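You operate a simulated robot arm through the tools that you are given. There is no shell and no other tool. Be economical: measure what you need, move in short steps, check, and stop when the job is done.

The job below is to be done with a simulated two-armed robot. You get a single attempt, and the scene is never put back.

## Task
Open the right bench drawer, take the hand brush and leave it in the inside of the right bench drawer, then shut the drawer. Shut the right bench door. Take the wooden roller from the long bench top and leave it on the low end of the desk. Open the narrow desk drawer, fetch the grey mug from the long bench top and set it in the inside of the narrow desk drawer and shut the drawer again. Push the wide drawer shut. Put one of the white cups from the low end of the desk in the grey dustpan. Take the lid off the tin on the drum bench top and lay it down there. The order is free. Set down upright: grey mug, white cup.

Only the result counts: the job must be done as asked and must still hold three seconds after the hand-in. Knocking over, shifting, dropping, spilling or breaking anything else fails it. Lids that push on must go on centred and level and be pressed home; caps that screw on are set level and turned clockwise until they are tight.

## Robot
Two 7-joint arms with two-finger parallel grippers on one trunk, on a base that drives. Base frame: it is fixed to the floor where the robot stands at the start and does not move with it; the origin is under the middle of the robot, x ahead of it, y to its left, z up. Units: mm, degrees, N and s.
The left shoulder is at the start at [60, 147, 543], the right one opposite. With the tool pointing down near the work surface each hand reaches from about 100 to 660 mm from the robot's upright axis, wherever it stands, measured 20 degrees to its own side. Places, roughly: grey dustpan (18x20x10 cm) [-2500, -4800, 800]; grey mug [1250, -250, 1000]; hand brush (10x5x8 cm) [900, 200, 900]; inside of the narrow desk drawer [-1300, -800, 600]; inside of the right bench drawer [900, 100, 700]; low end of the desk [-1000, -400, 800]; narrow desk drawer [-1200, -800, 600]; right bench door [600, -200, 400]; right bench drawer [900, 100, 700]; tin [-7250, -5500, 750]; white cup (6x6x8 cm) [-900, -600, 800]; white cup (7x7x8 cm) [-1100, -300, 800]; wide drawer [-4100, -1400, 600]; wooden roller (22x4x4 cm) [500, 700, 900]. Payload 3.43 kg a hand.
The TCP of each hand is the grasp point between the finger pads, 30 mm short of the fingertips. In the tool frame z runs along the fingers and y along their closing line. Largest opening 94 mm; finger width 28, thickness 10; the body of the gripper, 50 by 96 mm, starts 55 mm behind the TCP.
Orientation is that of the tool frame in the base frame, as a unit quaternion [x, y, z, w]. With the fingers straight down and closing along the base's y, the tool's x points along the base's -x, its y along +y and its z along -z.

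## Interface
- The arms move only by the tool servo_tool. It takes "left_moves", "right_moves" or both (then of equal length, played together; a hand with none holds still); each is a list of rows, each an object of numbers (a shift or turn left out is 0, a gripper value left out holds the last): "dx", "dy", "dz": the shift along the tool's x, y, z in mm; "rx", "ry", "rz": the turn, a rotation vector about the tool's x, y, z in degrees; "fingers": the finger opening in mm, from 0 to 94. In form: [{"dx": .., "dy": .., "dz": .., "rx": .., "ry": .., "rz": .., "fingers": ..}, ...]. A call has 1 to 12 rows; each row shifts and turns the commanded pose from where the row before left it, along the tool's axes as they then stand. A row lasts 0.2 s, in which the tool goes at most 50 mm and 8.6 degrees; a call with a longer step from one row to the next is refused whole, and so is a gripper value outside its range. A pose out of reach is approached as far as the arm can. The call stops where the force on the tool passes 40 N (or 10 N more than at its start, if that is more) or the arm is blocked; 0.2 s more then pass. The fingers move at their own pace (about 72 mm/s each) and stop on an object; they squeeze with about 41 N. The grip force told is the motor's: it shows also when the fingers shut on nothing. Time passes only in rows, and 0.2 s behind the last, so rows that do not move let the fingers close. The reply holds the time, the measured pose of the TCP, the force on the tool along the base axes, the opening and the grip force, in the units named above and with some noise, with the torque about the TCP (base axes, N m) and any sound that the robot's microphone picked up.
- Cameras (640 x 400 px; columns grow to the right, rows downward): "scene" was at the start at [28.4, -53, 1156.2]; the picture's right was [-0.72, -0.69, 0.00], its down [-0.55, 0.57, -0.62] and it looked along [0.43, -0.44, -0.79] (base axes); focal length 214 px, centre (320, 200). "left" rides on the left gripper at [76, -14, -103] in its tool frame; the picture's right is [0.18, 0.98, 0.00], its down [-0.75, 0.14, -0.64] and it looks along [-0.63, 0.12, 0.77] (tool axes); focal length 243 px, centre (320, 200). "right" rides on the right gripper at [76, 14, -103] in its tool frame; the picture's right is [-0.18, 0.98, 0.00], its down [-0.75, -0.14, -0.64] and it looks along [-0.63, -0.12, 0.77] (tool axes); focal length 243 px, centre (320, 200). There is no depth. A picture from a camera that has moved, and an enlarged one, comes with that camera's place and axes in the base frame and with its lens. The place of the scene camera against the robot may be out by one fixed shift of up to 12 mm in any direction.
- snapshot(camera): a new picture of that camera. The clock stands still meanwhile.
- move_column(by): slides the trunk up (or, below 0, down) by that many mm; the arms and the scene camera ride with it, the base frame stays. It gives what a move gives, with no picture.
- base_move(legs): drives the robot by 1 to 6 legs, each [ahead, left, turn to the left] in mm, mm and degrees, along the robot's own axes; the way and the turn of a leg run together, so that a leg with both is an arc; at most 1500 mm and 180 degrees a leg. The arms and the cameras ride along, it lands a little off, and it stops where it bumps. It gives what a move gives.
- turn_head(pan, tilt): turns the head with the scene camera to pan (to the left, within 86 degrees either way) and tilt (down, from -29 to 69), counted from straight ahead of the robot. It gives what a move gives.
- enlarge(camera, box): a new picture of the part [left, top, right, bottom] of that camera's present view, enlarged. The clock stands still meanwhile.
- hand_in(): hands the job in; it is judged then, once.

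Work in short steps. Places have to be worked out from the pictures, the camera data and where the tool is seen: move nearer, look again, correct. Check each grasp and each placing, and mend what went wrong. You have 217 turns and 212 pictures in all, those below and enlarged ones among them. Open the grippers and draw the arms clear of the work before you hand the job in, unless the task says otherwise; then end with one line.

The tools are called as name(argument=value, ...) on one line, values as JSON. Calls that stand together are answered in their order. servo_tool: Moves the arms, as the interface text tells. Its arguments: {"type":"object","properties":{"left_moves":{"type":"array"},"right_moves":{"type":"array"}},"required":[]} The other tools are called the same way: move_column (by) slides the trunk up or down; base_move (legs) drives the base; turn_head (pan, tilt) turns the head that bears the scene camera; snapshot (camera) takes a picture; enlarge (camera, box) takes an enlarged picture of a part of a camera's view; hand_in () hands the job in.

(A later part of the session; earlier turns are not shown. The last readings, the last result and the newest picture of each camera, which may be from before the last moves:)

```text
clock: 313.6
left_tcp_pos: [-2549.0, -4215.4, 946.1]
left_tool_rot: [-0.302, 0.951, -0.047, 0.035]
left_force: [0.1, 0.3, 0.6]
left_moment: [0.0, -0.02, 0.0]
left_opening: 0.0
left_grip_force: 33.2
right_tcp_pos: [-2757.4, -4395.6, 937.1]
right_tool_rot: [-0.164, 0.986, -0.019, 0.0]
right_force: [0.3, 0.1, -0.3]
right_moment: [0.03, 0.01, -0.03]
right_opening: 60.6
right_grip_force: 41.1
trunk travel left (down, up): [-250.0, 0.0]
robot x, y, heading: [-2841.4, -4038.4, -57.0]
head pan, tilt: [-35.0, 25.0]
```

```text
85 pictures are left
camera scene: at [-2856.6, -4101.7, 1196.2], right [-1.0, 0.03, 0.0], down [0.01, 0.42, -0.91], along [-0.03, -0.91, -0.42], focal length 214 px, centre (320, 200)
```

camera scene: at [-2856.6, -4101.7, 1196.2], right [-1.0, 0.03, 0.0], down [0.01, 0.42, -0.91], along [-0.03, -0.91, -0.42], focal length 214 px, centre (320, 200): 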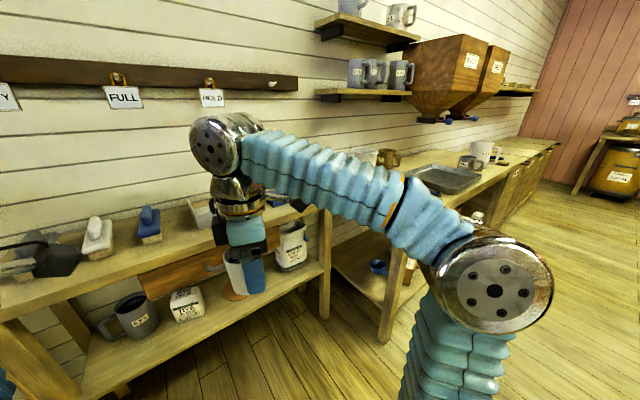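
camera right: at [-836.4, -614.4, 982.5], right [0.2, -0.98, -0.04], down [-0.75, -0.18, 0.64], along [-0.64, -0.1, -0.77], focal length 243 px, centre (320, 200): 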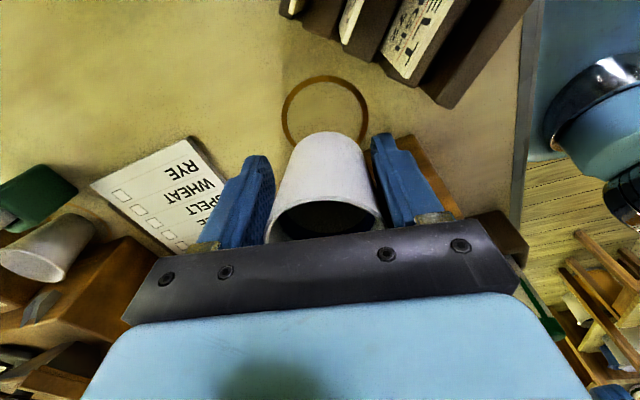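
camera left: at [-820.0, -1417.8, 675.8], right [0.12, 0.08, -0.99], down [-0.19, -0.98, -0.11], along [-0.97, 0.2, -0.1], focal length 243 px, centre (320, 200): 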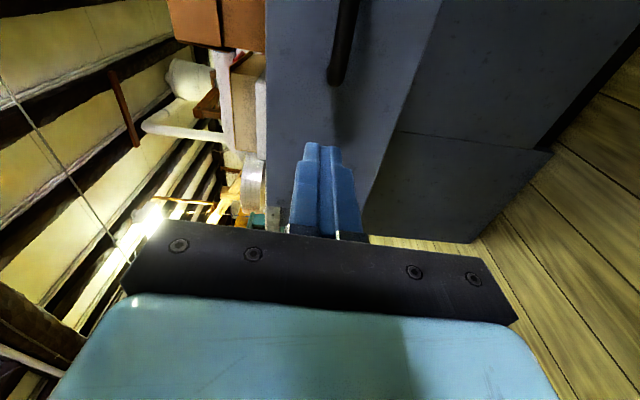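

The light-grey dustpan with the black handle is at ≈(-2474,-4849) on this table. I square up, shift right 40 and drive in 330, then look from closer.

base_move(legs=[[0, 0, 3], [0, -45, 0], [320, 0, 0]])

turn_head(pan=-5, tilt=50)

snapshot(camera="scene")

snapshot(camera="right")

```text
clock: 316.7
left_tcp_pos: [-2387.7, -4479.8, 945.9]
left_tool_rot: [-0.328, 0.943, -0.047, 0.037]
left_force: [0.4, -0.5, -0.2]
left_moment: [0.02, 0.01, -0.01]
left_opening: 0.0
left_grip_force: 33.3
right_tcp_pos: [-2584.4, -4670.3, 936.8]
right_tool_rot: [-0.192, 0.981, -0.019, 0.0]
right_force: [0.4, -0.3, -1.1]
right_moment: [-0.04, 0.03, -0.01]
right_opening: 60.6
right_grip_force: 41.7
trunk travel left (down, up): [-250.0, 0.0]
robot x, y, heading: [-2694.4, -4320.6, -53.5]
head pan, tilt: [-35.0, 25.0]
```

```text
clock: 317.6
left_tcp_pos: [-2389.2, -4478.7, 944.5]
left_tool_rot: [-0.329, 0.943, -0.046, 0.037]
left_force: [0.1, 0.3, -0.2]
left_moment: [0.0, -0.01, 0.03]
left_opening: 0.0
left_grip_force: 32.6
right_tcp_pos: [-2583.9, -4670.6, 936.9]
right_tool_rot: [-0.192, 0.981, -0.018, 0.002]
right_force: [0.5, 0.3, -1.5]
right_moment: [-0.02, 0.03, -0.01]
right_opening: 60.2
right_grip_force: 41.6
trunk travel left (down, up): [-250.0, 0.0]
robot x, y, heading: [-2690.6, -4314.1, -53.8]
head pan, tilt: [-5.0, 50.0]
```

```text
84 pictures are left
camera scene: at [-2663.9, -4358.1, 1158.8], right [-0.85, -0.52, 0.0], down [-0.4, 0.65, -0.64], along [0.34, -0.55, -0.77], focal length 214 px, centre (320, 200)
```

scene: 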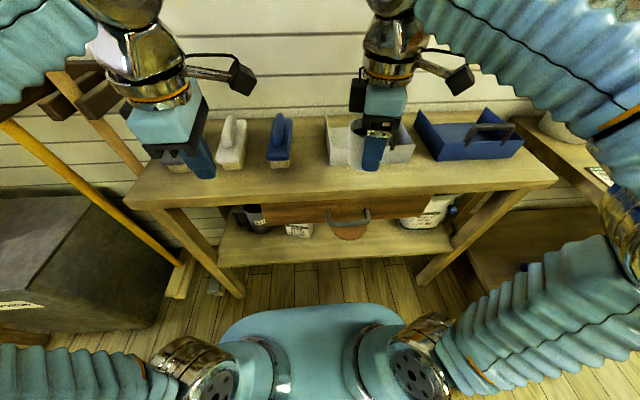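

```text
83 pictures are left
camera right: at [-2661.1, -4683.2, 1038.8], right [-0.2, 0.98, -0.04], down [0.75, 0.18, 0.64], along [0.64, 0.1, -0.77], focal length 243 px, centre (320, 200)
```

right: 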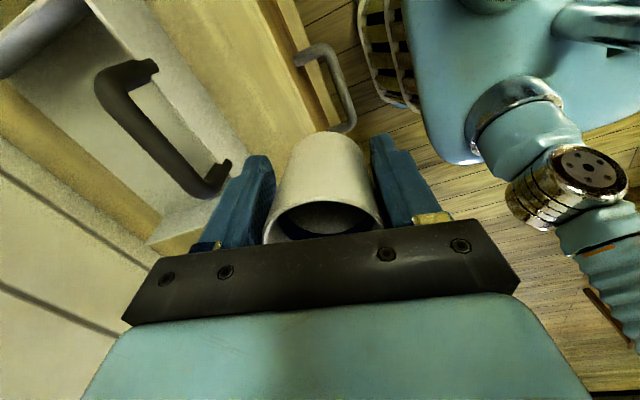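

The hand hides the pan from the head camera. I shift the base left 160 and zoom in on the dustpan.

base_move(legs=[[-60, 170, 0]])

turn_head(pan=-25, tilt=42)

snapshot(camera="scene")

enlarge(camera="scene", box=[260, 90, 480, 230])

```text
clock: 319.1
left_tcp_pos: [-2289.6, -4333.1, 945.9]
left_tool_rot: [-0.325, 0.944, -0.045, 0.036]
left_force: [-1.4, 0.5, 0.0]
left_moment: [-0.01, -0.01, 0.0]
left_opening: 0.2
left_grip_force: 33.0
right_tcp_pos: [-2486.9, -4524.2, 936.6]
right_tool_rot: [-0.19, 0.982, -0.019, 0.0]
right_force: [0.5, 0.0, -0.2]
right_moment: [0.02, -0.02, 0.02]
right_opening: 60.4
right_grip_force: 40.9
trunk travel left (down, up): [-250.0, 0.0]
robot x, y, heading: [-2594.0, -4166.4, -53.7]
head pan, tilt: [-5.0, 50.0]
```

```text
clock: 319.9
left_tcp_pos: [-2289.3, -4332.8, 945.1]
left_tool_rot: [-0.326, 0.944, -0.046, 0.037]
left_force: [0.7, 0.3, 0.9]
left_moment: [0.01, 0.02, 0.0]
left_opening: 0.0
left_grip_force: 33.0
right_tcp_pos: [-2486.6, -4524.1, 936.8]
right_tool_rot: [-0.19, 0.982, -0.019, 0.001]
right_force: [-0.4, -0.1, 0.2]
right_moment: [0.01, -0.02, -0.02]
right_opening: 60.2
right_grip_force: 41.5
trunk travel left (down, up): [-250.0, 0.0]
robot x, y, heading: [-2593.7, -4168.3, -53.8]
head pan, tilt: [-25.0, 42.0]
```

```text
82 pictures are left
camera scene: at [-2588.0, -4225.9, 1169.9], right [-0.98, -0.2, 0.0], down [-0.13, 0.66, -0.74], along [0.14, -0.73, -0.67], focal length 214 px, centre (320, 200)
```

scene: 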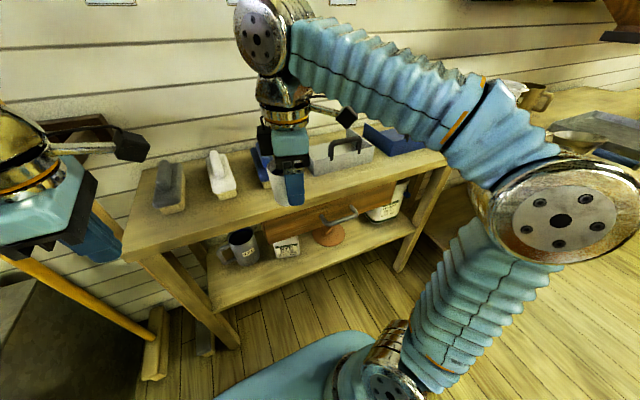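

```text
2.86 times, centred on (370, 160) of scene
camera zoom: at [-2588.0, -4225.9, 1169.9], right [-0.98, -0.2, 0.0], down [-0.13, 0.66, -0.74], along [0.14, -0.73, -0.67], focal length 613 px, centre (177, 314)
```

zoom: 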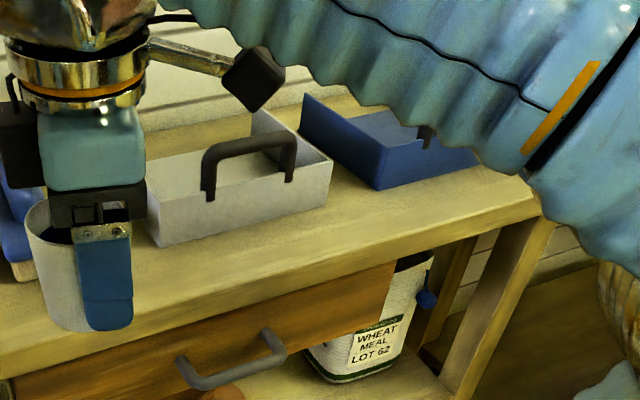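

Now it's clear: the handle stands on the pan's front wall (t≈-2366, top z≈890), interior behind it, centre ≈ (n -4889, t -2470). I raise the cup, shift right 217, and drive ahead 120.

servo_tool(right_moves=[{"dz": -20}, {"dz": -18}])

base_move(legs=[[0, -217, 0]])

base_move(legs=[[115, 0, 0]])

snapshot(camera="right")

snapshot(camera="scene")

```text
clock: 320.6
left_tcp_pos: [-2289.6, -4333.4, 946.2]
left_tool_rot: [-0.326, 0.943, -0.047, 0.037]
left_force: [0.2, -0.5, 0.2]
left_moment: [0.0, -0.03, -0.04]
left_opening: 0.0
left_grip_force: 33.1
right_tcp_pos: [-2487.8, -4522.5, 976.3]
right_tool_rot: [-0.19, 0.982, -0.019, -0.001]
right_force: [0.6, -0.2, -1.4]
right_moment: [-0.01, -0.02, 0.0]
right_opening: 60.4
right_grip_force: 41.3
trunk travel left (down, up): [-250.0, 0.0]
robot x, y, heading: [-2590.9, -4168.2, -53.9]
head pan, tilt: [-25.0, 42.0]
```

```text
clock: 322.2
left_tcp_pos: [-2463.8, -4460.9, 945.1]
left_tool_rot: [-0.329, 0.943, -0.047, 0.037]
left_force: [-0.4, -0.2, -0.6]
left_moment: [-0.01, 0.01, 0.02]
left_opening: 0.0
left_grip_force: 33.2
right_tcp_pos: [-2660.1, -4650.8, 977.2]
right_tool_rot: [-0.193, 0.981, -0.018, 0.001]
right_force: [-0.1, -0.6, 0.0]
right_moment: [0.03, -0.04, 0.0]
right_opening: 60.1
right_grip_force: 41.0
trunk travel left (down, up): [-250.0, 0.0]
robot x, y, heading: [-2768.1, -4301.7, -53.6]
head pan, tilt: [-25.0, 42.0]
```

```text
clock: 323.4
left_tcp_pos: [-2395.4, -4554.5, 944.6]
left_tool_rot: [-0.328, 0.943, -0.046, 0.036]
left_force: [-1.4, -0.1, -1.0]
left_moment: [0.02, -0.02, 0.0]
left_opening: 0.2
left_grip_force: 33.3
right_tcp_pos: [-2592.1, -4744.3, 976.5]
right_tool_rot: [-0.192, 0.981, -0.018, 0.001]
right_force: [-0.2, 0.2, -0.9]
right_moment: [0.0, 0.01, 0.0]
right_opening: 60.4
right_grip_force: 40.9
trunk travel left (down, up): [-250.0, 0.0]
robot x, y, heading: [-2698.1, -4389.7, -53.4]
head pan, tilt: [-25.0, 42.0]
```

```text
80 pictures are left
camera right: at [-2668.6, -4756.0, 1077.8], right [-0.2, 0.98, -0.04], down [0.75, 0.18, 0.64], along [0.64, 0.1, -0.77], focal length 243 px, centre (320, 200)
```

right: 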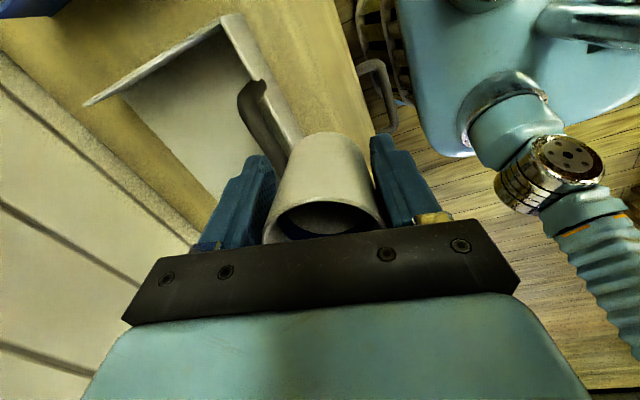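

```text
79 pictures are left
camera scene: at [-2693.7, -4448.8, 1170.0], right [-0.98, -0.2, 0.0], down [-0.13, 0.66, -0.74], along [0.15, -0.73, -0.67], focal length 214 px, centre (320, 200)
```

scene: 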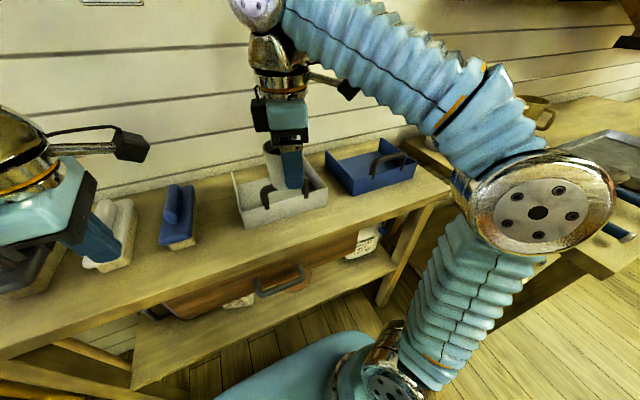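

The cup is before the handle, above it. I carry it over and forward 150 into the pan area while easing down.

servo_tool(right_moves=[{"dx": -7.2, "dy": -29.1, "dz": 3}, {"dx": -7.2, "dy": -29.1, "dz": 6}, {"dx": -7.2, "dy": -29.1, "dz": 10}, {"dx": -7.2, "dy": -29.1, "dz": 15}, {"dx": -7.2, "dy": -29.1, "dz": 20}])

snapshot(camera="right")

snapshot(camera="scene")

```text
clock: 324.6
left_tcp_pos: [-2394.5, -4554.2, 945.4]
left_tool_rot: [-0.328, 0.943, -0.046, 0.036]
left_force: [0.3, 0.6, 0.3]
left_moment: [0.01, -0.02, 0.01]
left_opening: 0.0
left_grip_force: 33.1
right_tcp_pos: [-2505.7, -4867.3, 928.1]
right_tool_rot: [-0.191, 0.981, -0.019, 0.001]
right_force: [0.3, -0.4, -0.4]
right_moment: [-0.01, -0.03, -0.01]
right_opening: 60.3
right_grip_force: 40.8
trunk travel left (down, up): [-250.0, 0.0]
robot x, y, heading: [-2698.5, -4390.7, -53.5]
head pan, tilt: [-25.0, 42.0]
```

```text
78 pictures are left
camera right: at [-2582.1, -4878.8, 1029.0], right [-0.2, 0.98, -0.04], down [0.75, 0.18, 0.64], along [0.64, 0.1, -0.77], focal length 243 px, centre (320, 200)
```

right: 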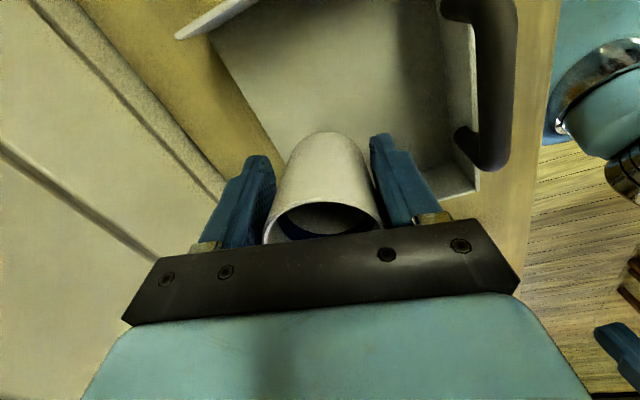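

```text
77 pictures are left
camera scene: at [-2693.7, -4448.8, 1170.0], right [-0.98, -0.2, 0.0], down [-0.13, 0.66, -0.74], along [0.15, -0.73, -0.67], focal length 214 px, centre (320, 200)
```

scene: 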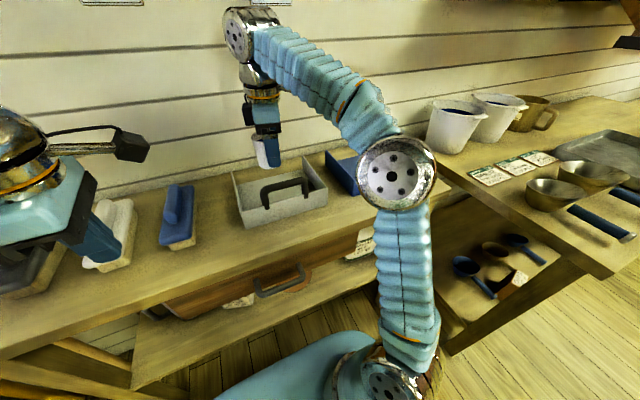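

The cup's footprint projects well inside the pan. I lower it until contact.

servo_tool(right_moves=[{"dz": 20}, {"dz": 20}, {"dz": 15}, {"dz": 6}, {"dz": 6}, {"dz": 5}, {"dz": 5}, {"dz": 5}, {"dz": 5}])

snapshot(camera="right")

```text
clock: 326.6
left_tcp_pos: [-2395.9, -4553.3, 946.5]
left_tool_rot: [-0.329, 0.943, -0.047, 0.036]
left_force: [1.2, 0.4, -0.4]
left_moment: [0.0, 0.01, -0.01]
left_opening: 0.0
left_grip_force: 32.0
right_tcp_pos: [-2503.3, -4871.0, 842.9]
right_tool_rot: [-0.191, 0.981, -0.02, 0.002]
right_force: [2.7, -5.3, 25.6]
right_moment: [0.29, -0.27, 0.01]
right_opening: 60.3
right_grip_force: 40.9
trunk travel left (down, up): [-250.0, 0.0]
robot x, y, heading: [-2699.7, -4389.7, -53.9]
head pan, tilt: [-25.0, 42.0]
```

```text
76 pictures are left
camera right: at [-2579.7, -4882.0, 943.5], right [-0.2, 0.98, -0.04], down [0.74, 0.18, 0.64], along [0.64, 0.1, -0.76], focal length 243 px, centre (320, 200)
```

right: 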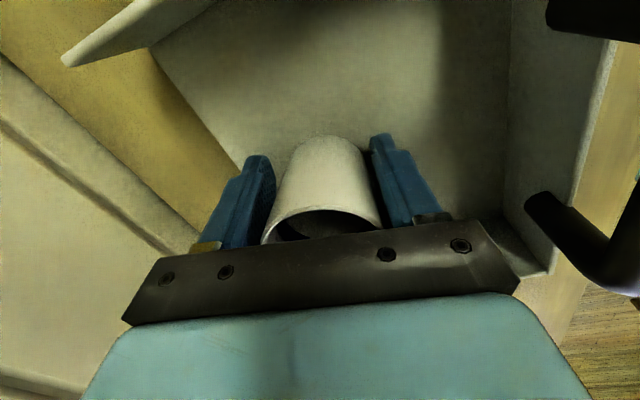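

Contact at the pan floor. I relieve, open and lift straight up.

servo_tool(right_moves=[{"dz": -2}, {"fingers": 84}, {}, {"dz": -20}, {"dz": -30}, {"dz": -30}, {"dy": 20, "dx": 5, "dz": -15}])

snapshot(camera="right")

snapshot(camera="scene")

```text
clock: 328.2
left_tcp_pos: [-2395.5, -4554.6, 946.5]
left_tool_rot: [-0.328, 0.943, -0.047, 0.037]
left_force: [0.6, 0.4, -1.0]
left_moment: [0.03, 0.02, 0.01]
left_opening: 0.0
left_grip_force: 33.0
right_tcp_pos: [-2517.6, -4850.7, 936.2]
right_tool_rot: [-0.191, 0.981, -0.018, 0.0]
right_force: [-0.4, 0.5, 0.3]
right_moment: [0.04, 0.01, -0.02]
right_opening: 84.0
right_grip_force: 0.0
trunk travel left (down, up): [-250.0, 0.0]
robot x, y, heading: [-2700.2, -4391.5, -53.6]
head pan, tilt: [-25.0, 42.0]
```

```text
75 pictures are left
camera right: at [-2593.6, -4862.7, 1038.3], right [-0.2, 0.98, -0.04], down [0.75, 0.18, 0.64], along [0.63, 0.1, -0.77], focal length 243 px, centre (320, 200)
```

right: 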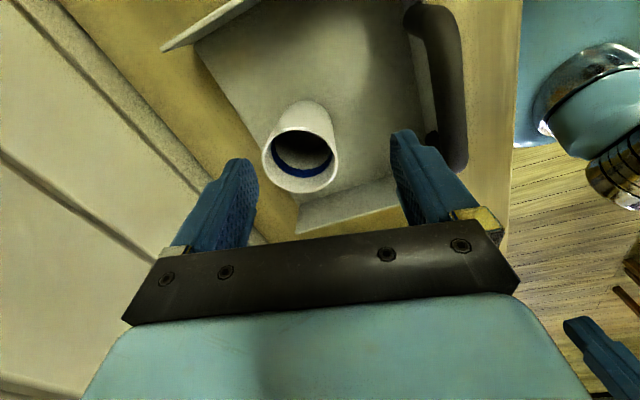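

```text
74 pictures are left
camera scene: at [-2693.4, -4449.1, 1169.9], right [-0.98, -0.2, 0.0], down [-0.13, 0.66, -0.74], along [0.15, -0.73, -0.67], focal length 214 px, centre (320, 200)
```

scene: 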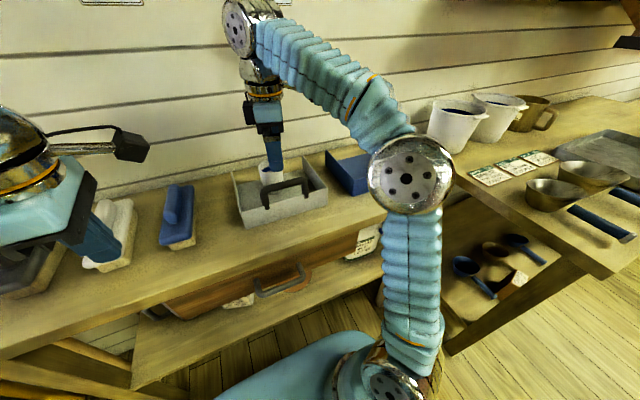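

The white cup stands upright in the dustpan. I withdraw the hand over the handle, back away and look for the wide drawer.

servo_tool(right_moves=[{"dz": -15}, {"dx": 9, "dy": 36, "dz": -5}, {"dx": 9, "dy": 36}, {"dx": 9, "dy": 36}, {"dx": 9, "dy": 36}])

base_move(legs=[[-500, 0, 0], [0, 0, 170]])

turn_head(pan=0, tilt=12)

snapshot(camera="scene")

```text
clock: 329.4
left_tcp_pos: [-2395.3, -4555.5, 945.2]
left_tool_rot: [-0.328, 0.943, -0.046, 0.036]
left_force: [0.7, 0.4, 0.3]
left_moment: [0.03, 0.01, 0.02]
left_opening: 0.1
left_grip_force: 33.2
right_tcp_pos: [-2605.1, -4729.8, 950.0]
right_tool_rot: [-0.191, 0.981, -0.019, 0.0]
right_force: [0.1, 0.3, -0.3]
right_moment: [0.02, 0.01, -0.01]
right_opening: 84.1
right_grip_force: 0.0
trunk travel left (down, up): [-250.0, 0.0]
robot x, y, heading: [-2700.2, -4391.9, -53.4]
head pan, tilt: [-25.0, 42.0]
```

```text
clock: 339.3
left_tcp_pos: [-3261.4, -3764.8, 946.0]
left_tool_rot: [0.971, 0.23, -0.032, -0.05]
left_force: [0.6, -0.6, 0.9]
left_moment: [-0.02, 0.0, 0.0]
left_opening: 0.0
left_grip_force: 33.1
right_tcp_pos: [-3019.9, -3637.1, 950.8]
right_tool_rot: [0.996, 0.089, 0.001, -0.019]
right_force: [-0.6, -0.1, 0.2]
right_moment: [0.02, 0.03, 0.0]
right_opening: 84.0
right_grip_force: 0.1
trunk travel left (down, up): [-250.0, 0.0]
robot x, y, heading: [-2997.7, -3988.9, 114.2]
head pan, tilt: [-25.0, 42.0]
```

```text
clock: 340.2
left_tcp_pos: [-3260.7, -3766.7, 945.9]
left_tool_rot: [0.971, 0.23, -0.033, -0.049]
left_force: [0.7, -1.2, 0.6]
left_moment: [-0.04, 0.0, 0.0]
left_opening: 0.0
left_grip_force: 33.0
right_tcp_pos: [-3020.2, -3636.6, 951.8]
right_tool_rot: [0.996, 0.088, 0.001, -0.019]
right_force: [-1.0, -0.1, 1.2]
right_moment: [0.02, 0.0, 0.03]
right_opening: 84.1
right_grip_force: 0.0
trunk travel left (down, up): [-250.0, 0.0]
robot x, y, heading: [-2996.2, -3991.8, 114.6]
head pan, tilt: [0.0, 12.0]
```

```text
73 pictures are left
camera scene: at [-3017.1, -3928.4, 1217.3], right [0.91, 0.41, 0.0], down [0.09, -0.19, -0.98], along [-0.41, 0.89, -0.21], focal length 214 px, centre (320, 200)
```

scene: 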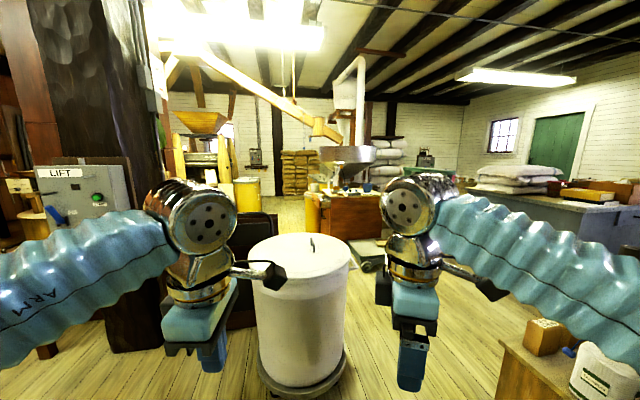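

enlarge(camera="scene", box=[240, 130, 440, 290])

```text
2.50 times, centred on (340, 210) of scene
camera zoom: at [-3017.1, -3928.4, 1217.3], right [0.91, 0.41, 0.0], down [0.09, -0.19, -0.98], along [-0.41, 0.89, -0.21], focal length 536 px, centre (270, 175)
```

zoom: 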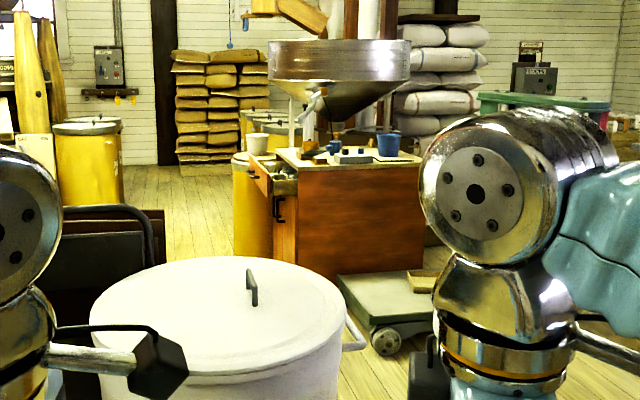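

The orange chest ahead has a drawer pulled out on its left (–n) side: that's the wide drawer. A white bin stands between; I move right and ahead a bit for a better look.

base_move(legs=[[0, 0, 11.5], [0, -600, 0], [500, 0, 0]])

turn_head(pan=15, tilt=25)

snapshot(camera="scene")

```text
clock: 346.9
left_tcp_pos: [-3123.3, -3073.4, 947.3]
left_tool_rot: [0.942, 0.33, -0.036, -0.046]
left_force: [0.4, 0.2, -0.1]
left_moment: [0.01, -0.01, -0.01]
left_opening: 0.0
left_grip_force: 33.3
right_tcp_pos: [-2914.3, -2897.2, 951.0]
right_tool_rot: [0.981, 0.193, -0.002, -0.018]
right_force: [-0.6, 0.1, 0.8]
right_moment: [0.0, -0.01, -0.02]
right_opening: 84.0
right_grip_force: 0.1
trunk travel left (down, up): [-250.0, 0.0]
robot x, y, heading: [-2820.1, -3235.9, 126.7]
head pan, tilt: [0.0, 12.0]
```

```text
clock: 347.6
left_tcp_pos: [-3124.1, -3072.9, 946.0]
left_tool_rot: [0.943, 0.329, -0.037, -0.046]
left_force: [0.8, 1.0, 0.4]
left_moment: [-0.02, -0.04, 0.02]
left_opening: 0.1
left_grip_force: 32.6
right_tcp_pos: [-2913.0, -2897.3, 951.6]
right_tool_rot: [0.981, 0.193, -0.002, -0.019]
right_force: [0.0, -0.3, 0.6]
right_moment: [0.01, 0.01, 0.01]
right_opening: 84.1
right_grip_force: 0.0
trunk travel left (down, up): [-250.0, 0.0]
robot x, y, heading: [-2822.0, -3231.6, 126.6]
head pan, tilt: [15.0, 25.0]
```

```text
71 pictures are left
camera scene: at [-2867.2, -3200.3, 1196.3], right [0.62, 0.78, 0.0], down [0.33, -0.26, -0.91], along [-0.71, 0.56, -0.42], focal length 214 px, centre (320, 200)
```

scene: 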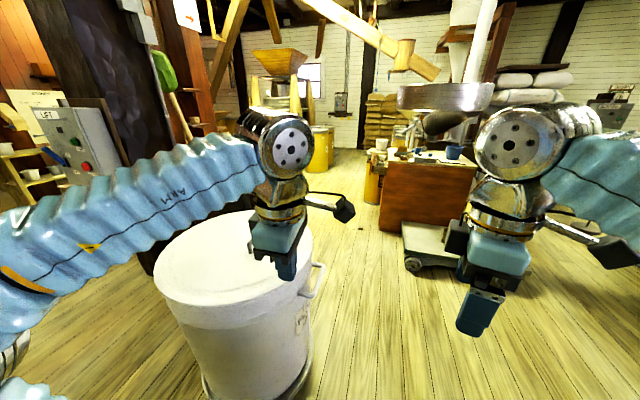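

The bin edge is at n≈-4390 and the cart at n≥-3880. I thread between them: right 140, ahead 1000, then diagonally left, and look.

base_move(legs=[[0, -140, 0], [1000, 0, 0], [370, 370, 0]])

turn_head(pan=-5, tilt=30)

snapshot(camera="scene")

```text
clock: 348.7
left_tcp_pos: [-3081.9, -3037.3, 946.4]
left_tool_rot: [0.944, 0.325, -0.035, -0.047]
left_force: [0.6, -0.2, 0.7]
left_moment: [0.0, 0.0, 0.01]
left_opening: 0.0
left_grip_force: 33.0
right_tcp_pos: [-2870.8, -2863.5, 951.0]
right_tool_rot: [0.982, 0.187, 0.002, -0.018]
right_force: [0.7, 0.0, 0.8]
right_moment: [0.01, -0.01, -0.02]
right_opening: 84.2
right_grip_force: 0.0
trunk travel left (down, up): [-250.0, 0.0]
robot x, y, heading: [-2779.6, -3201.5, 125.7]
head pan, tilt: [15.0, 25.0]
stopped in leg 1: the robot was blocked; the commanded pose is now the measured one
```

```text
clock: 349.5
left_tcp_pos: [-3085.4, -3038.4, 945.2]
left_tool_rot: [0.944, 0.326, -0.034, -0.046]
left_force: [0.4, 0.0, 0.1]
left_moment: [0.04, 0.02, 0.0]
left_opening: 0.0
left_grip_force: 32.7
right_tcp_pos: [-2872.6, -2864.8, 950.0]
right_tool_rot: [0.982, 0.188, 0.003, -0.019]
right_force: [0.6, 0.1, 0.0]
right_moment: [0.01, 0.01, 0.01]
right_opening: 84.1
right_grip_force: 0.0
trunk travel left (down, up): [-250.0, 0.0]
robot x, y, heading: [-2773.6, -3198.2, 125.6]
head pan, tilt: [-5.0, 30.0]
```

```text
70 pictures are left
camera scene: at [-2805.4, -3149.6, 1188.1], right [0.86, 0.51, 0.01], down [0.26, -0.43, -0.87], along [-0.44, 0.75, -0.5], focal length 214 px, centre (320, 200)
```

scene: 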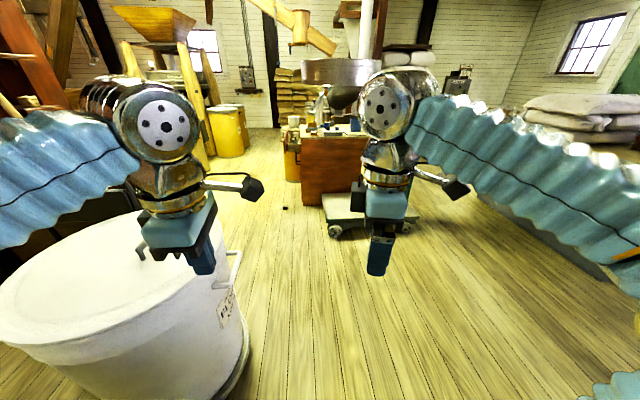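

I bumped something on my right; I ease back left a little and look at what it is.

base_move(legs=[[0, 20, 0]])

turn_head(pan=-84, tilt=45)

snapshot(camera="scene")

```text
clock: 350.3
left_tcp_pos: [-3093.8, -3047.3, 944.0]
left_tool_rot: [0.944, 0.326, -0.037, -0.045]
left_force: [0.3, 0.2, -0.9]
left_moment: [-0.01, -0.01, 0.0]
left_opening: 0.0
left_grip_force: 33.4
right_tcp_pos: [-2881.4, -2874.3, 951.1]
right_tool_rot: [0.982, 0.187, 0.0, -0.018]
right_force: [-0.5, -0.3, 0.4]
right_moment: [0.02, 0.04, 0.02]
right_opening: 84.1
right_grip_force: 0.1
trunk travel left (down, up): [-250.0, 0.0]
robot x, y, heading: [-2788.8, -3210.7, 125.5]
head pan, tilt: [-5.0, 30.0]
```

```text
clock: 351.8
left_tcp_pos: [-3093.8, -3045.7, 945.3]
left_tool_rot: [0.944, 0.326, -0.037, -0.045]
left_force: [0.6, 0.2, -0.5]
left_moment: [-0.01, 0.02, 0.02]
left_opening: 0.0
left_grip_force: 32.4
right_tcp_pos: [-2882.3, -2873.6, 950.2]
right_tool_rot: [0.982, 0.187, 0.001, -0.018]
right_force: [0.4, 0.6, -0.5]
right_moment: [0.01, -0.01, -0.01]
right_opening: 84.1
right_grip_force: 0.0
trunk travel left (down, up): [-250.0, 0.0]
robot x, y, heading: [-2788.0, -3210.7, 125.8]
head pan, tilt: [-84.0, 45.0]
```

```text
69 pictures are left
camera scene: at [-2706.4, -3180.5, 1165.7], right [0.67, -0.74, 0.0], down [-0.53, -0.47, -0.71], along [0.53, 0.47, -0.71], focal length 214 px, centre (320, 200)
```

scene: 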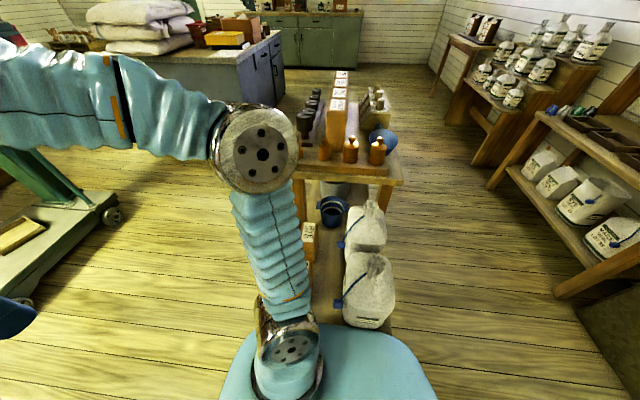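

The neighbour table and its goods look undisturbed. I go ahead past it first, then shift right, and continue past the bin.

base_move(legs=[[400, 0, 0], [0, -150, 0.5], [600, 0, 0]])

turn_head(pan=0, tilt=35)

snapshot(camera="scene")

```text
clock: 358.3
left_tcp_pos: [-3559.1, -2157.6, 946.0]
left_tool_rot: [0.943, 0.326, -0.037, -0.045]
left_force: [0.5, -0.3, 0.7]
left_moment: [-0.02, -0.01, 0.03]
left_opening: 0.1
left_grip_force: 32.4
right_tcp_pos: [-3347.0, -1985.2, 950.2]
right_tool_rot: [0.982, 0.189, 0.001, -0.017]
right_force: [-0.5, 0.0, -0.6]
right_moment: [0.01, 0.01, 0.01]
right_opening: 84.1
right_grip_force: 0.1
trunk travel left (down, up): [-250.0, 0.0]
robot x, y, heading: [-3251.4, -2323.1, 126.0]
head pan, tilt: [-84.0, 45.0]
```

```text
clock: 359.8
left_tcp_pos: [-3557.8, -2158.0, 945.3]
left_tool_rot: [0.943, 0.326, -0.038, -0.045]
left_force: [0.2, 0.3, 0.2]
left_moment: [0.0, -0.03, -0.01]
left_opening: 0.0
left_grip_force: 32.8
right_tcp_pos: [-3346.2, -1984.7, 950.7]
right_tool_rot: [0.982, 0.189, 0.0, -0.017]
right_force: [0.3, 0.3, 0.4]
right_moment: [0.02, -0.03, 0.0]
right_opening: 84.1
right_grip_force: 0.0
trunk travel left (down, up): [-250.0, 0.0]
robot x, y, heading: [-3255.9, -2320.3, 125.7]
head pan, tilt: [0.0, 35.0]
```

```text
68 pictures are left
camera scene: at [-3282.1, -2274.8, 1180.5], right [0.81, 0.59, 0.0], down [0.34, -0.46, -0.82], along [-0.48, 0.66, -0.57], focal length 214 px, centre (320, 200)
```

scene: 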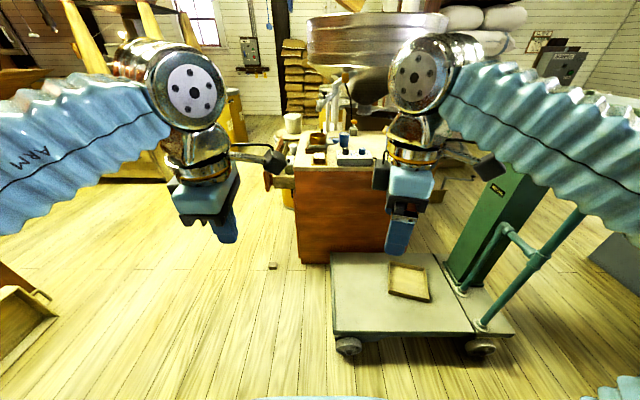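

enlarge(camera="scene", box=[230, 100, 410, 280])

```text
2.22 times, centred on (320, 190) of scene
camera zoom: at [-3282.1, -2274.8, 1180.5], right [0.81, 0.59, 0.0], down [0.34, -0.46, -0.82], along [-0.48, 0.66, -0.57], focal length 477 px, centre (320, 222)
```

zoom: 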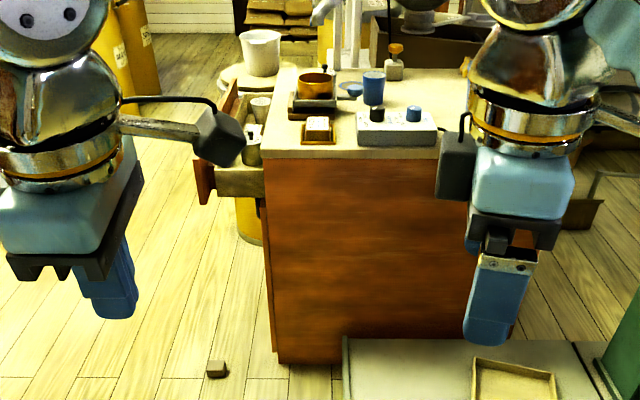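

The wide drawer is the top one on the chest's left side, pulled out ~140 (front at n≈-4285, t 1064–1525, z≈590–690). A small block lies on the floor at (n -4311, t 998), which I avoid. I drive around to face it.

base_move(legs=[[400, 430, 0], [0, 480, 0], [700, 0, 0], [0, 0, -89.7]])

turn_head(pan=0, tilt=40)

snapshot(camera="scene")

```text
clock: 372.9
left_tcp_pos: [-4469.2, -1656.0, 945.2]
left_tool_rot: [0.897, -0.438, 0.006, -0.058]
left_force: [0.5, 0.3, -0.7]
left_moment: [0.04, 0.02, -0.02]
left_opening: 0.0
left_grip_force: 33.1
right_tcp_pos: [-4297.7, -1868.1, 949.5]
right_tool_rot: [0.826, -0.563, 0.013, -0.012]
right_force: [0.4, -0.3, -0.4]
right_moment: [-0.03, -0.02, 0.01]
right_opening: 84.1
right_grip_force: 0.0
trunk travel left (down, up): [-250.0, 0.0]
robot x, y, heading: [-4634.4, -1962.6, 35.8]
head pan, tilt: [0.0, 35.0]
```

```text
clock: 373.6
left_tcp_pos: [-4470.5, -1655.8, 945.1]
left_tool_rot: [0.897, -0.438, 0.006, -0.059]
left_force: [-0.1, 0.4, 0.0]
left_moment: [-0.02, 0.01, -0.02]
left_opening: 0.0
left_grip_force: 32.9
right_tcp_pos: [-4297.1, -1868.1, 949.9]
right_tool_rot: [0.827, -0.562, 0.013, -0.012]
right_force: [-1.0, 0.4, -0.6]
right_moment: [-0.03, -0.02, 0.0]
right_opening: 84.0
right_grip_force: 0.1
trunk travel left (down, up): [-250.0, 0.0]
robot x, y, heading: [-4637.6, -1962.4, 35.5]
head pan, tilt: [0.0, 40.0]
```

```text
66 pictures are left
camera scene: at [-4585.0, -1925.3, 1172.9], right [0.58, -0.81, 0.0], down [-0.52, -0.38, -0.77], along [0.62, 0.45, -0.64], focal length 214 px, centre (320, 200)
```

scene: 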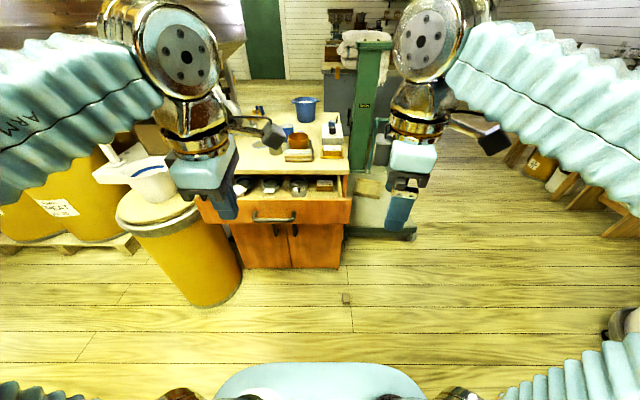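

Drawer front centre is at t≈1300, z≈640, with nothing between. I pitch the left fist forward, extend it a little and lower the trunk.

servo_tool(left_moves=[{"rx": 8.3}, {"rx": 8.3}, {"rx": 8.3}, {"rx": 8.3}, {"rx": 8.3}, {"rx": 8.3}, {"rx": 8.3}, {"rx": 8.3}, {"rx": 8.3}, {"rx": 8.3}, {"rx": 3}])

servo_tool(left_moves=[{"dy": 20, "dz": 25}, {"dy": 20, "dz": 25}, {"dy": 20, "dz": 25}, {"dy": 20, "dz": 25}, {"dy": 20, "dz": 25}])

move_column(by=-225)

snapshot(camera="scene")

snapshot(camera="left")

```text
clock: 376.0
left_tcp_pos: [-4468.5, -1654.7, 950.4]
left_tool_rot: [-0.617, 0.316, -0.303, 0.655]
left_force: [0.1, -0.5, 0.3]
left_moment: [0.0, 0.0, 0.04]
left_opening: 0.0
left_grip_force: 33.0
left hand out of reach, approached as far as the arm can: row 11
right_tcp_pos: [-4297.8, -1867.7, 949.7]
right_tool_rot: [0.826, -0.563, 0.013, -0.012]
right_force: [1.1, 0.2, 0.3]
right_moment: [-0.02, 0.02, 0.0]
right_opening: 84.1
right_grip_force: 0.0
trunk travel left (down, up): [-250.0, 0.0]
robot x, y, heading: [-4632.4, -1956.2, 35.7]
head pan, tilt: [0.0, 40.0]
```

```text
clock: 377.2
left_tcp_pos: [-4358.2, -1574.2, 879.8]
left_tool_rot: [-0.616, 0.315, -0.304, 0.655]
left_force: [0.0, -0.5, 0.6]
left_moment: [0.01, 0.04, 0.0]
left_opening: 0.0
left_grip_force: 32.8
left hand out of reach, approached as far as the arm can: row 1, 2, 3
right_tcp_pos: [-4297.0, -1867.0, 950.7]
right_tool_rot: [0.827, -0.563, 0.013, -0.012]
right_force: [-0.3, -0.3, -0.2]
right_moment: [-0.01, -0.01, -0.01]
right_opening: 83.9
right_grip_force: 0.1
trunk travel left (down, up): [-250.0, 0.0]
robot x, y, heading: [-4638.6, -1955.7, 35.6]
head pan, tilt: [0.0, 40.0]
```

```text
clock: 379.6
left_tcp_pos: [-4359.4, -1575.1, 654.2]
left_tool_rot: [-0.617, 0.316, -0.304, 0.654]
left_force: [0.1, -0.1, -0.2]
left_moment: [0.01, -0.01, 0.02]
left_opening: 0.1
left_grip_force: 33.3
right_tcp_pos: [-4298.1, -1868.2, 724.9]
right_tool_rot: [0.826, -0.563, 0.012, -0.012]
right_force: [-0.1, -0.4, -0.2]
right_moment: [-0.01, 0.0, -0.01]
right_opening: 84.2
right_grip_force: 0.1
trunk travel left (down, up): [-25.0, 225.0]
robot x, y, heading: [-4636.8, -1962.2, 35.7]
head pan, tilt: [0.0, 40.0]
```

```text
65 pictures are left
camera scene: at [-4585.0, -1925.3, 947.9], right [0.58, -0.81, 0.0], down [-0.52, -0.38, -0.77], along [0.62, 0.45, -0.64], focal length 214 px, centre (320, 200)
```

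scene: 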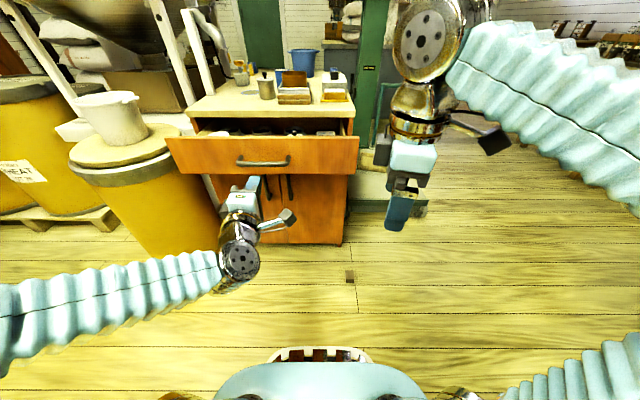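

```text
64 pictures are left
camera left: at [-4392.4, -1698.8, 660.1], right [0.12, -0.09, -0.99], down [-0.97, 0.21, -0.14], along [0.22, 0.97, -0.06], focal length 243 px, centre (320, 200)
```

left: 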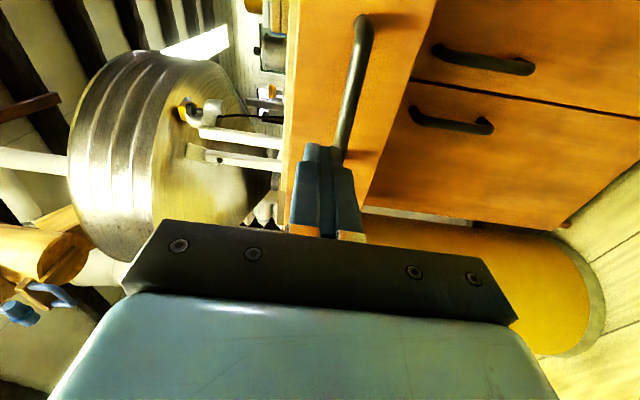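

The fist is aligned just above the bar. I raise 12 to clear it, move the right hand aside, and drive ahead to push the drawer in.

move_column(by=13)

servo_tool(right_moves=[{"dx": 40}, {"dx": 40}, {"dx": 40}])

base_move(legs=[[225, 0, 0]])

snapshot(camera="scene")

```text
clock: 380.2
left_tcp_pos: [-4357.9, -1573.4, 666.5]
left_tool_rot: [-0.616, 0.315, -0.302, 0.655]
left_force: [0.7, 0.6, 0.2]
left_moment: [-0.03, -0.04, 0.01]
left_opening: 0.0
left_grip_force: 33.4
right_tcp_pos: [-4297.5, -1868.5, 738.2]
right_tool_rot: [0.827, -0.562, 0.013, -0.012]
right_force: [-0.3, -0.4, 0.4]
right_moment: [0.0, -0.03, 0.01]
right_opening: 83.8
right_grip_force: 0.1
trunk travel left (down, up): [-38.0, 212.0]
robot x, y, heading: [-4636.4, -1959.3, 35.8]
head pan, tilt: [0.0, 40.0]
```

```text
clock: 381.0
left_tcp_pos: [-4359.2, -1574.2, 667.0]
left_tool_rot: [-0.616, 0.316, -0.303, 0.655]
left_force: [0.0, 0.2, 0.3]
left_moment: [0.01, 0.0, -0.02]
left_opening: 0.1
left_grip_force: 33.4
right_tcp_pos: [-4254.3, -1980.5, 738.7]
right_tool_rot: [0.827, -0.562, 0.013, -0.013]
right_force: [-0.2, 0.1, 0.0]
right_moment: [-0.01, -0.01, 0.0]
right_opening: 83.8
right_grip_force: 0.2
trunk travel left (down, up): [-38.0, 212.0]
robot x, y, heading: [-4634.1, -1960.7, 35.7]
head pan, tilt: [0.0, 40.0]
```

```text
clock: 382.7
left_tcp_pos: [-4175.7, -1442.2, 666.3]
left_tool_rot: [-0.616, 0.315, -0.303, 0.655]
left_force: [0.2, -1.1, -0.7]
left_moment: [0.02, 0.01, -0.02]
left_opening: 0.1
left_grip_force: 33.0
right_tcp_pos: [-4071.3, -1847.5, 738.7]
right_tool_rot: [0.828, -0.561, 0.012, -0.012]
right_force: [-0.3, 0.0, 0.6]
right_moment: [0.01, 0.0, -0.01]
right_opening: 84.3
right_grip_force: 0.0
trunk travel left (down, up): [-38.0, 212.0]
robot x, y, heading: [-4455.0, -1827.7, 35.8]
head pan, tilt: [0.0, 40.0]
```

```text
63 pictures are left
camera scene: at [-4402.4, -1793.7, 960.9], right [0.58, -0.81, 0.0], down [-0.52, -0.38, -0.77], along [0.62, 0.45, -0.64], focal length 214 px, centre (320, 200)
```

scene: 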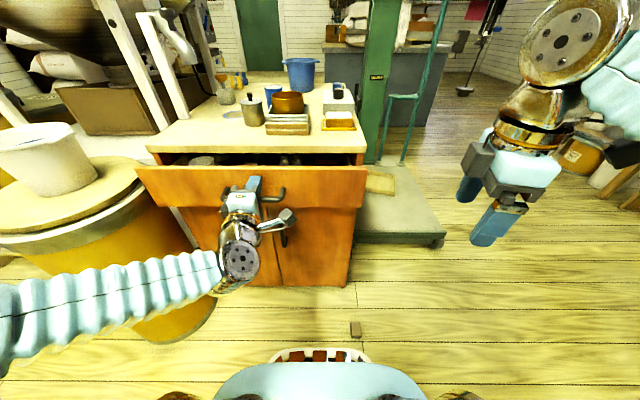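

The drawer is almost in. I finish with the arm under force watch.

servo_tool(left_moves=[{"dz": 10}, {"dz": 10}, {"dz": 10}, {"dz": 10}, {"dz": 10}, {"dz": 10}, {"dz": 10}, {"dz": 10}, {"dz": 10}, {"dz": 10}, {"dz": 10}, {"dz": 10}])

snapshot(camera="scene")

```text
clock: 384.2
left_tcp_pos: [-4129.3, -1406.2, 669.6]
left_tool_rot: [-0.617, 0.316, -0.303, 0.654]
left_force: [-21.6, -10.2, 2.0]
left_moment: [-0.12, 0.05, -0.16]
left_opening: 0.0
left_grip_force: 33.3
right_tcp_pos: [-4072.3, -1849.1, 739.6]
right_tool_rot: [0.827, -0.561, 0.013, -0.013]
right_force: [0.7, -0.3, 0.0]
right_moment: [0.03, -0.01, -0.01]
right_opening: 83.9
right_grip_force: 0.1
trunk travel left (down, up): [-38.0, 212.0]
robot x, y, heading: [-4454.8, -1828.3, 36.1]
head pan, tilt: [0.0, 40.0]
stopped in row 7 (left hand): the force on the tool passed its limit at 61 N (the readings are from after the stop); the commanded pose is now the measured one
```

```text
62 pictures are left
camera scene: at [-4404.0, -1794.5, 961.1], right [0.59, -0.81, 0.0], down [-0.52, -0.38, -0.77], along [0.62, 0.45, -0.64], focal length 214 px, centre (320, 200)
```

scene: 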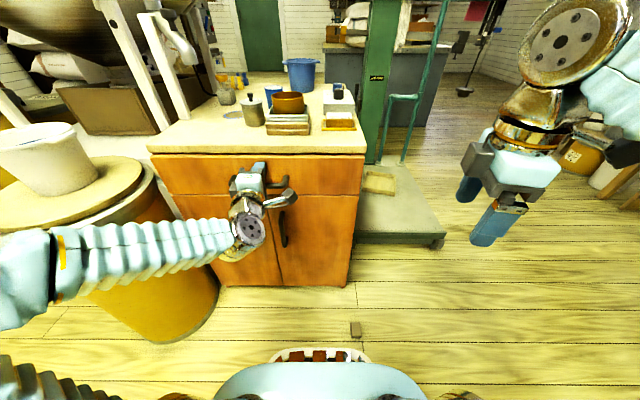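

The wide drawer is shut. I retract, raise the trunk, straighten the left tool, and look towards the tin (-7250,-5500).

servo_tool(left_moves=[{"dz": -30}, {"dz": -40}, {"dz": -30}])

base_move(legs=[[-300, 0, 0]])

move_column(by=212)

servo_tool(left_moves=[{"dz": -30, "dy": -15}, {"rx": -8.3}, {"rx": -8.3}, {"rx": -8.3}, {"rx": -8.3}, {"rx": -8.3}, {"rx": -8.3}, {"rx": -8.3}, {"rx": -8.3}, {"rx": -8.3}, {"rx": -8.3}])

base_move(legs=[[0, 0, -165]])

turn_head(pan=0, tilt=18)

snapshot(camera="scene")

```text
clock: 385.0
left_tcp_pos: [-4190.5, -1462.1, 681.8]
left_tool_rot: [-0.618, 0.317, -0.303, 0.652]
left_force: [1.1, 0.1, -0.5]
left_moment: [0.06, -0.02, 0.0]
left_opening: 0.0
left_grip_force: 33.2
left hand out of reach, approached as far as the arm can: row 2, 3
right_tcp_pos: [-4071.5, -1847.3, 739.1]
right_tool_rot: [0.827, -0.561, 0.013, -0.013]
right_force: [0.8, -0.5, -0.4]
right_moment: [-0.03, 0.02, 0.03]
right_opening: 84.0
right_grip_force: 0.0
trunk travel left (down, up): [-38.0, 212.0]
robot x, y, heading: [-4451.2, -1823.7, 35.8]
head pan, tilt: [0.0, 40.0]
```

```text
clock: 387.1
left_tcp_pos: [-4433.6, -1635.8, 681.7]
left_tool_rot: [-0.618, 0.316, -0.303, 0.653]
left_force: [-0.1, -0.5, -0.1]
left_moment: [0.01, 0.03, -0.01]
left_opening: 0.1
left_grip_force: 33.7
right_tcp_pos: [-4314.6, -2022.7, 739.9]
right_tool_rot: [0.827, -0.562, 0.013, -0.012]
right_force: [-0.4, -0.3, 0.5]
right_moment: [0.0, -0.03, 0.03]
right_opening: 83.8
right_grip_force: 0.1
trunk travel left (down, up): [-38.0, 212.0]
robot x, y, heading: [-4693.0, -2004.6, 35.6]
head pan, tilt: [0.0, 40.0]
```

```text
clock: 389.3
left_tcp_pos: [-4433.5, -1636.6, 894.0]
left_tool_rot: [-0.618, 0.317, -0.303, 0.653]
left_force: [-0.6, 0.6, 0.3]
left_moment: [0.0, 0.03, 0.0]
left_opening: 0.0
left_grip_force: 33.1
right_tcp_pos: [-4314.2, -2022.5, 951.1]
right_tool_rot: [0.827, -0.562, 0.013, -0.013]
right_force: [-0.1, -0.3, 0.1]
right_moment: [0.06, 0.01, -0.01]
right_opening: 84.0
right_grip_force: 0.1
trunk travel left (down, up): [-250.0, 0.0]
robot x, y, heading: [-4697.3, -2004.6, 35.7]
head pan, tilt: [0.0, 40.0]
```

```text
clock: 391.7
left_tcp_pos: [-4453.5, -1655.4, 912.1]
left_tool_rot: [0.895, -0.439, 0.017, -0.079]
left_force: [0.0, -1.0, -0.1]
left_moment: [-0.01, -0.03, -0.01]
left_opening: 0.1
left_grip_force: 33.3
left hand out of reach, approached as far as the arm can: row 1
right_tcp_pos: [-4313.2, -2023.1, 951.4]
right_tool_rot: [0.827, -0.562, 0.012, -0.012]
right_force: [0.1, -0.3, -0.4]
right_moment: [0.04, 0.03, 0.02]
right_opening: 84.2
right_grip_force: 0.1
trunk travel left (down, up): [-250.0, 0.0]
robot x, y, heading: [-4696.8, -2001.4, 36.0]
head pan, tilt: [0.0, 40.0]
```

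```text
clock: 399.0
left_tcp_pos: [-4856.5, -2393.9, 912.2]
left_tool_rot: [0.336, 0.938, -0.081, -0.008]
left_force: [0.1, -0.3, -0.7]
left_moment: [-0.01, 0.03, 0.02]
left_opening: 0.0
left_grip_force: 33.0
right_tcp_pos: [-5074.0, -2067.1, 951.0]
right_tool_rot: [0.467, 0.884, -0.014, -0.011]
right_force: [0.8, -0.4, 0.5]
right_moment: [-0.04, -0.03, 0.05]
right_opening: 84.0
right_grip_force: 0.0
trunk travel left (down, up): [-250.0, 0.0]
robot x, y, heading: [-4695.7, -1999.1, -131.5]
head pan, tilt: [0.0, 40.0]
```

```text
clock: 399.8
left_tcp_pos: [-4855.4, -2394.8, 911.8]
left_tool_rot: [0.336, 0.938, -0.081, -0.007]
left_force: [0.1, -0.5, -0.2]
left_moment: [0.0, 0.02, -0.02]
left_opening: 0.0
left_grip_force: 33.0
right_tcp_pos: [-5073.9, -2067.0, 951.1]
right_tool_rot: [0.466, 0.885, -0.013, -0.011]
right_force: [-0.3, 0.0, 0.0]
right_moment: [0.02, 0.02, -0.02]
right_opening: 83.8
right_grip_force: 0.0
trunk travel left (down, up): [-250.0, 0.0]
robot x, y, heading: [-4697.3, -2003.9, -131.4]
head pan, tilt: [0.0, 18.0]
```

```text
61 pictures are left
camera scene: at [-4732.1, -2048.7, 1207.5], right [-0.75, 0.66, 0.0], down [0.21, 0.23, -0.95], along [-0.63, -0.71, -0.31], focal length 214 px, centre (320, 200)
```

scene: 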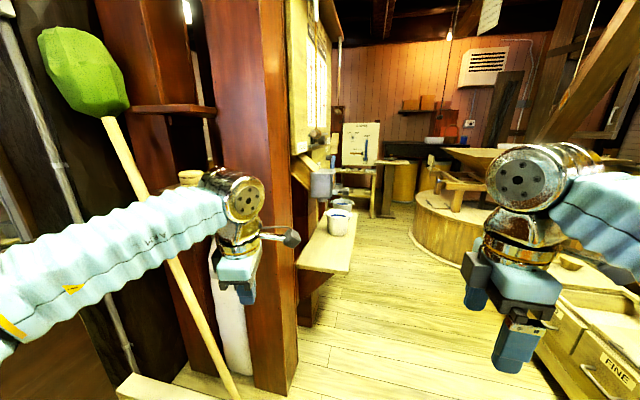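

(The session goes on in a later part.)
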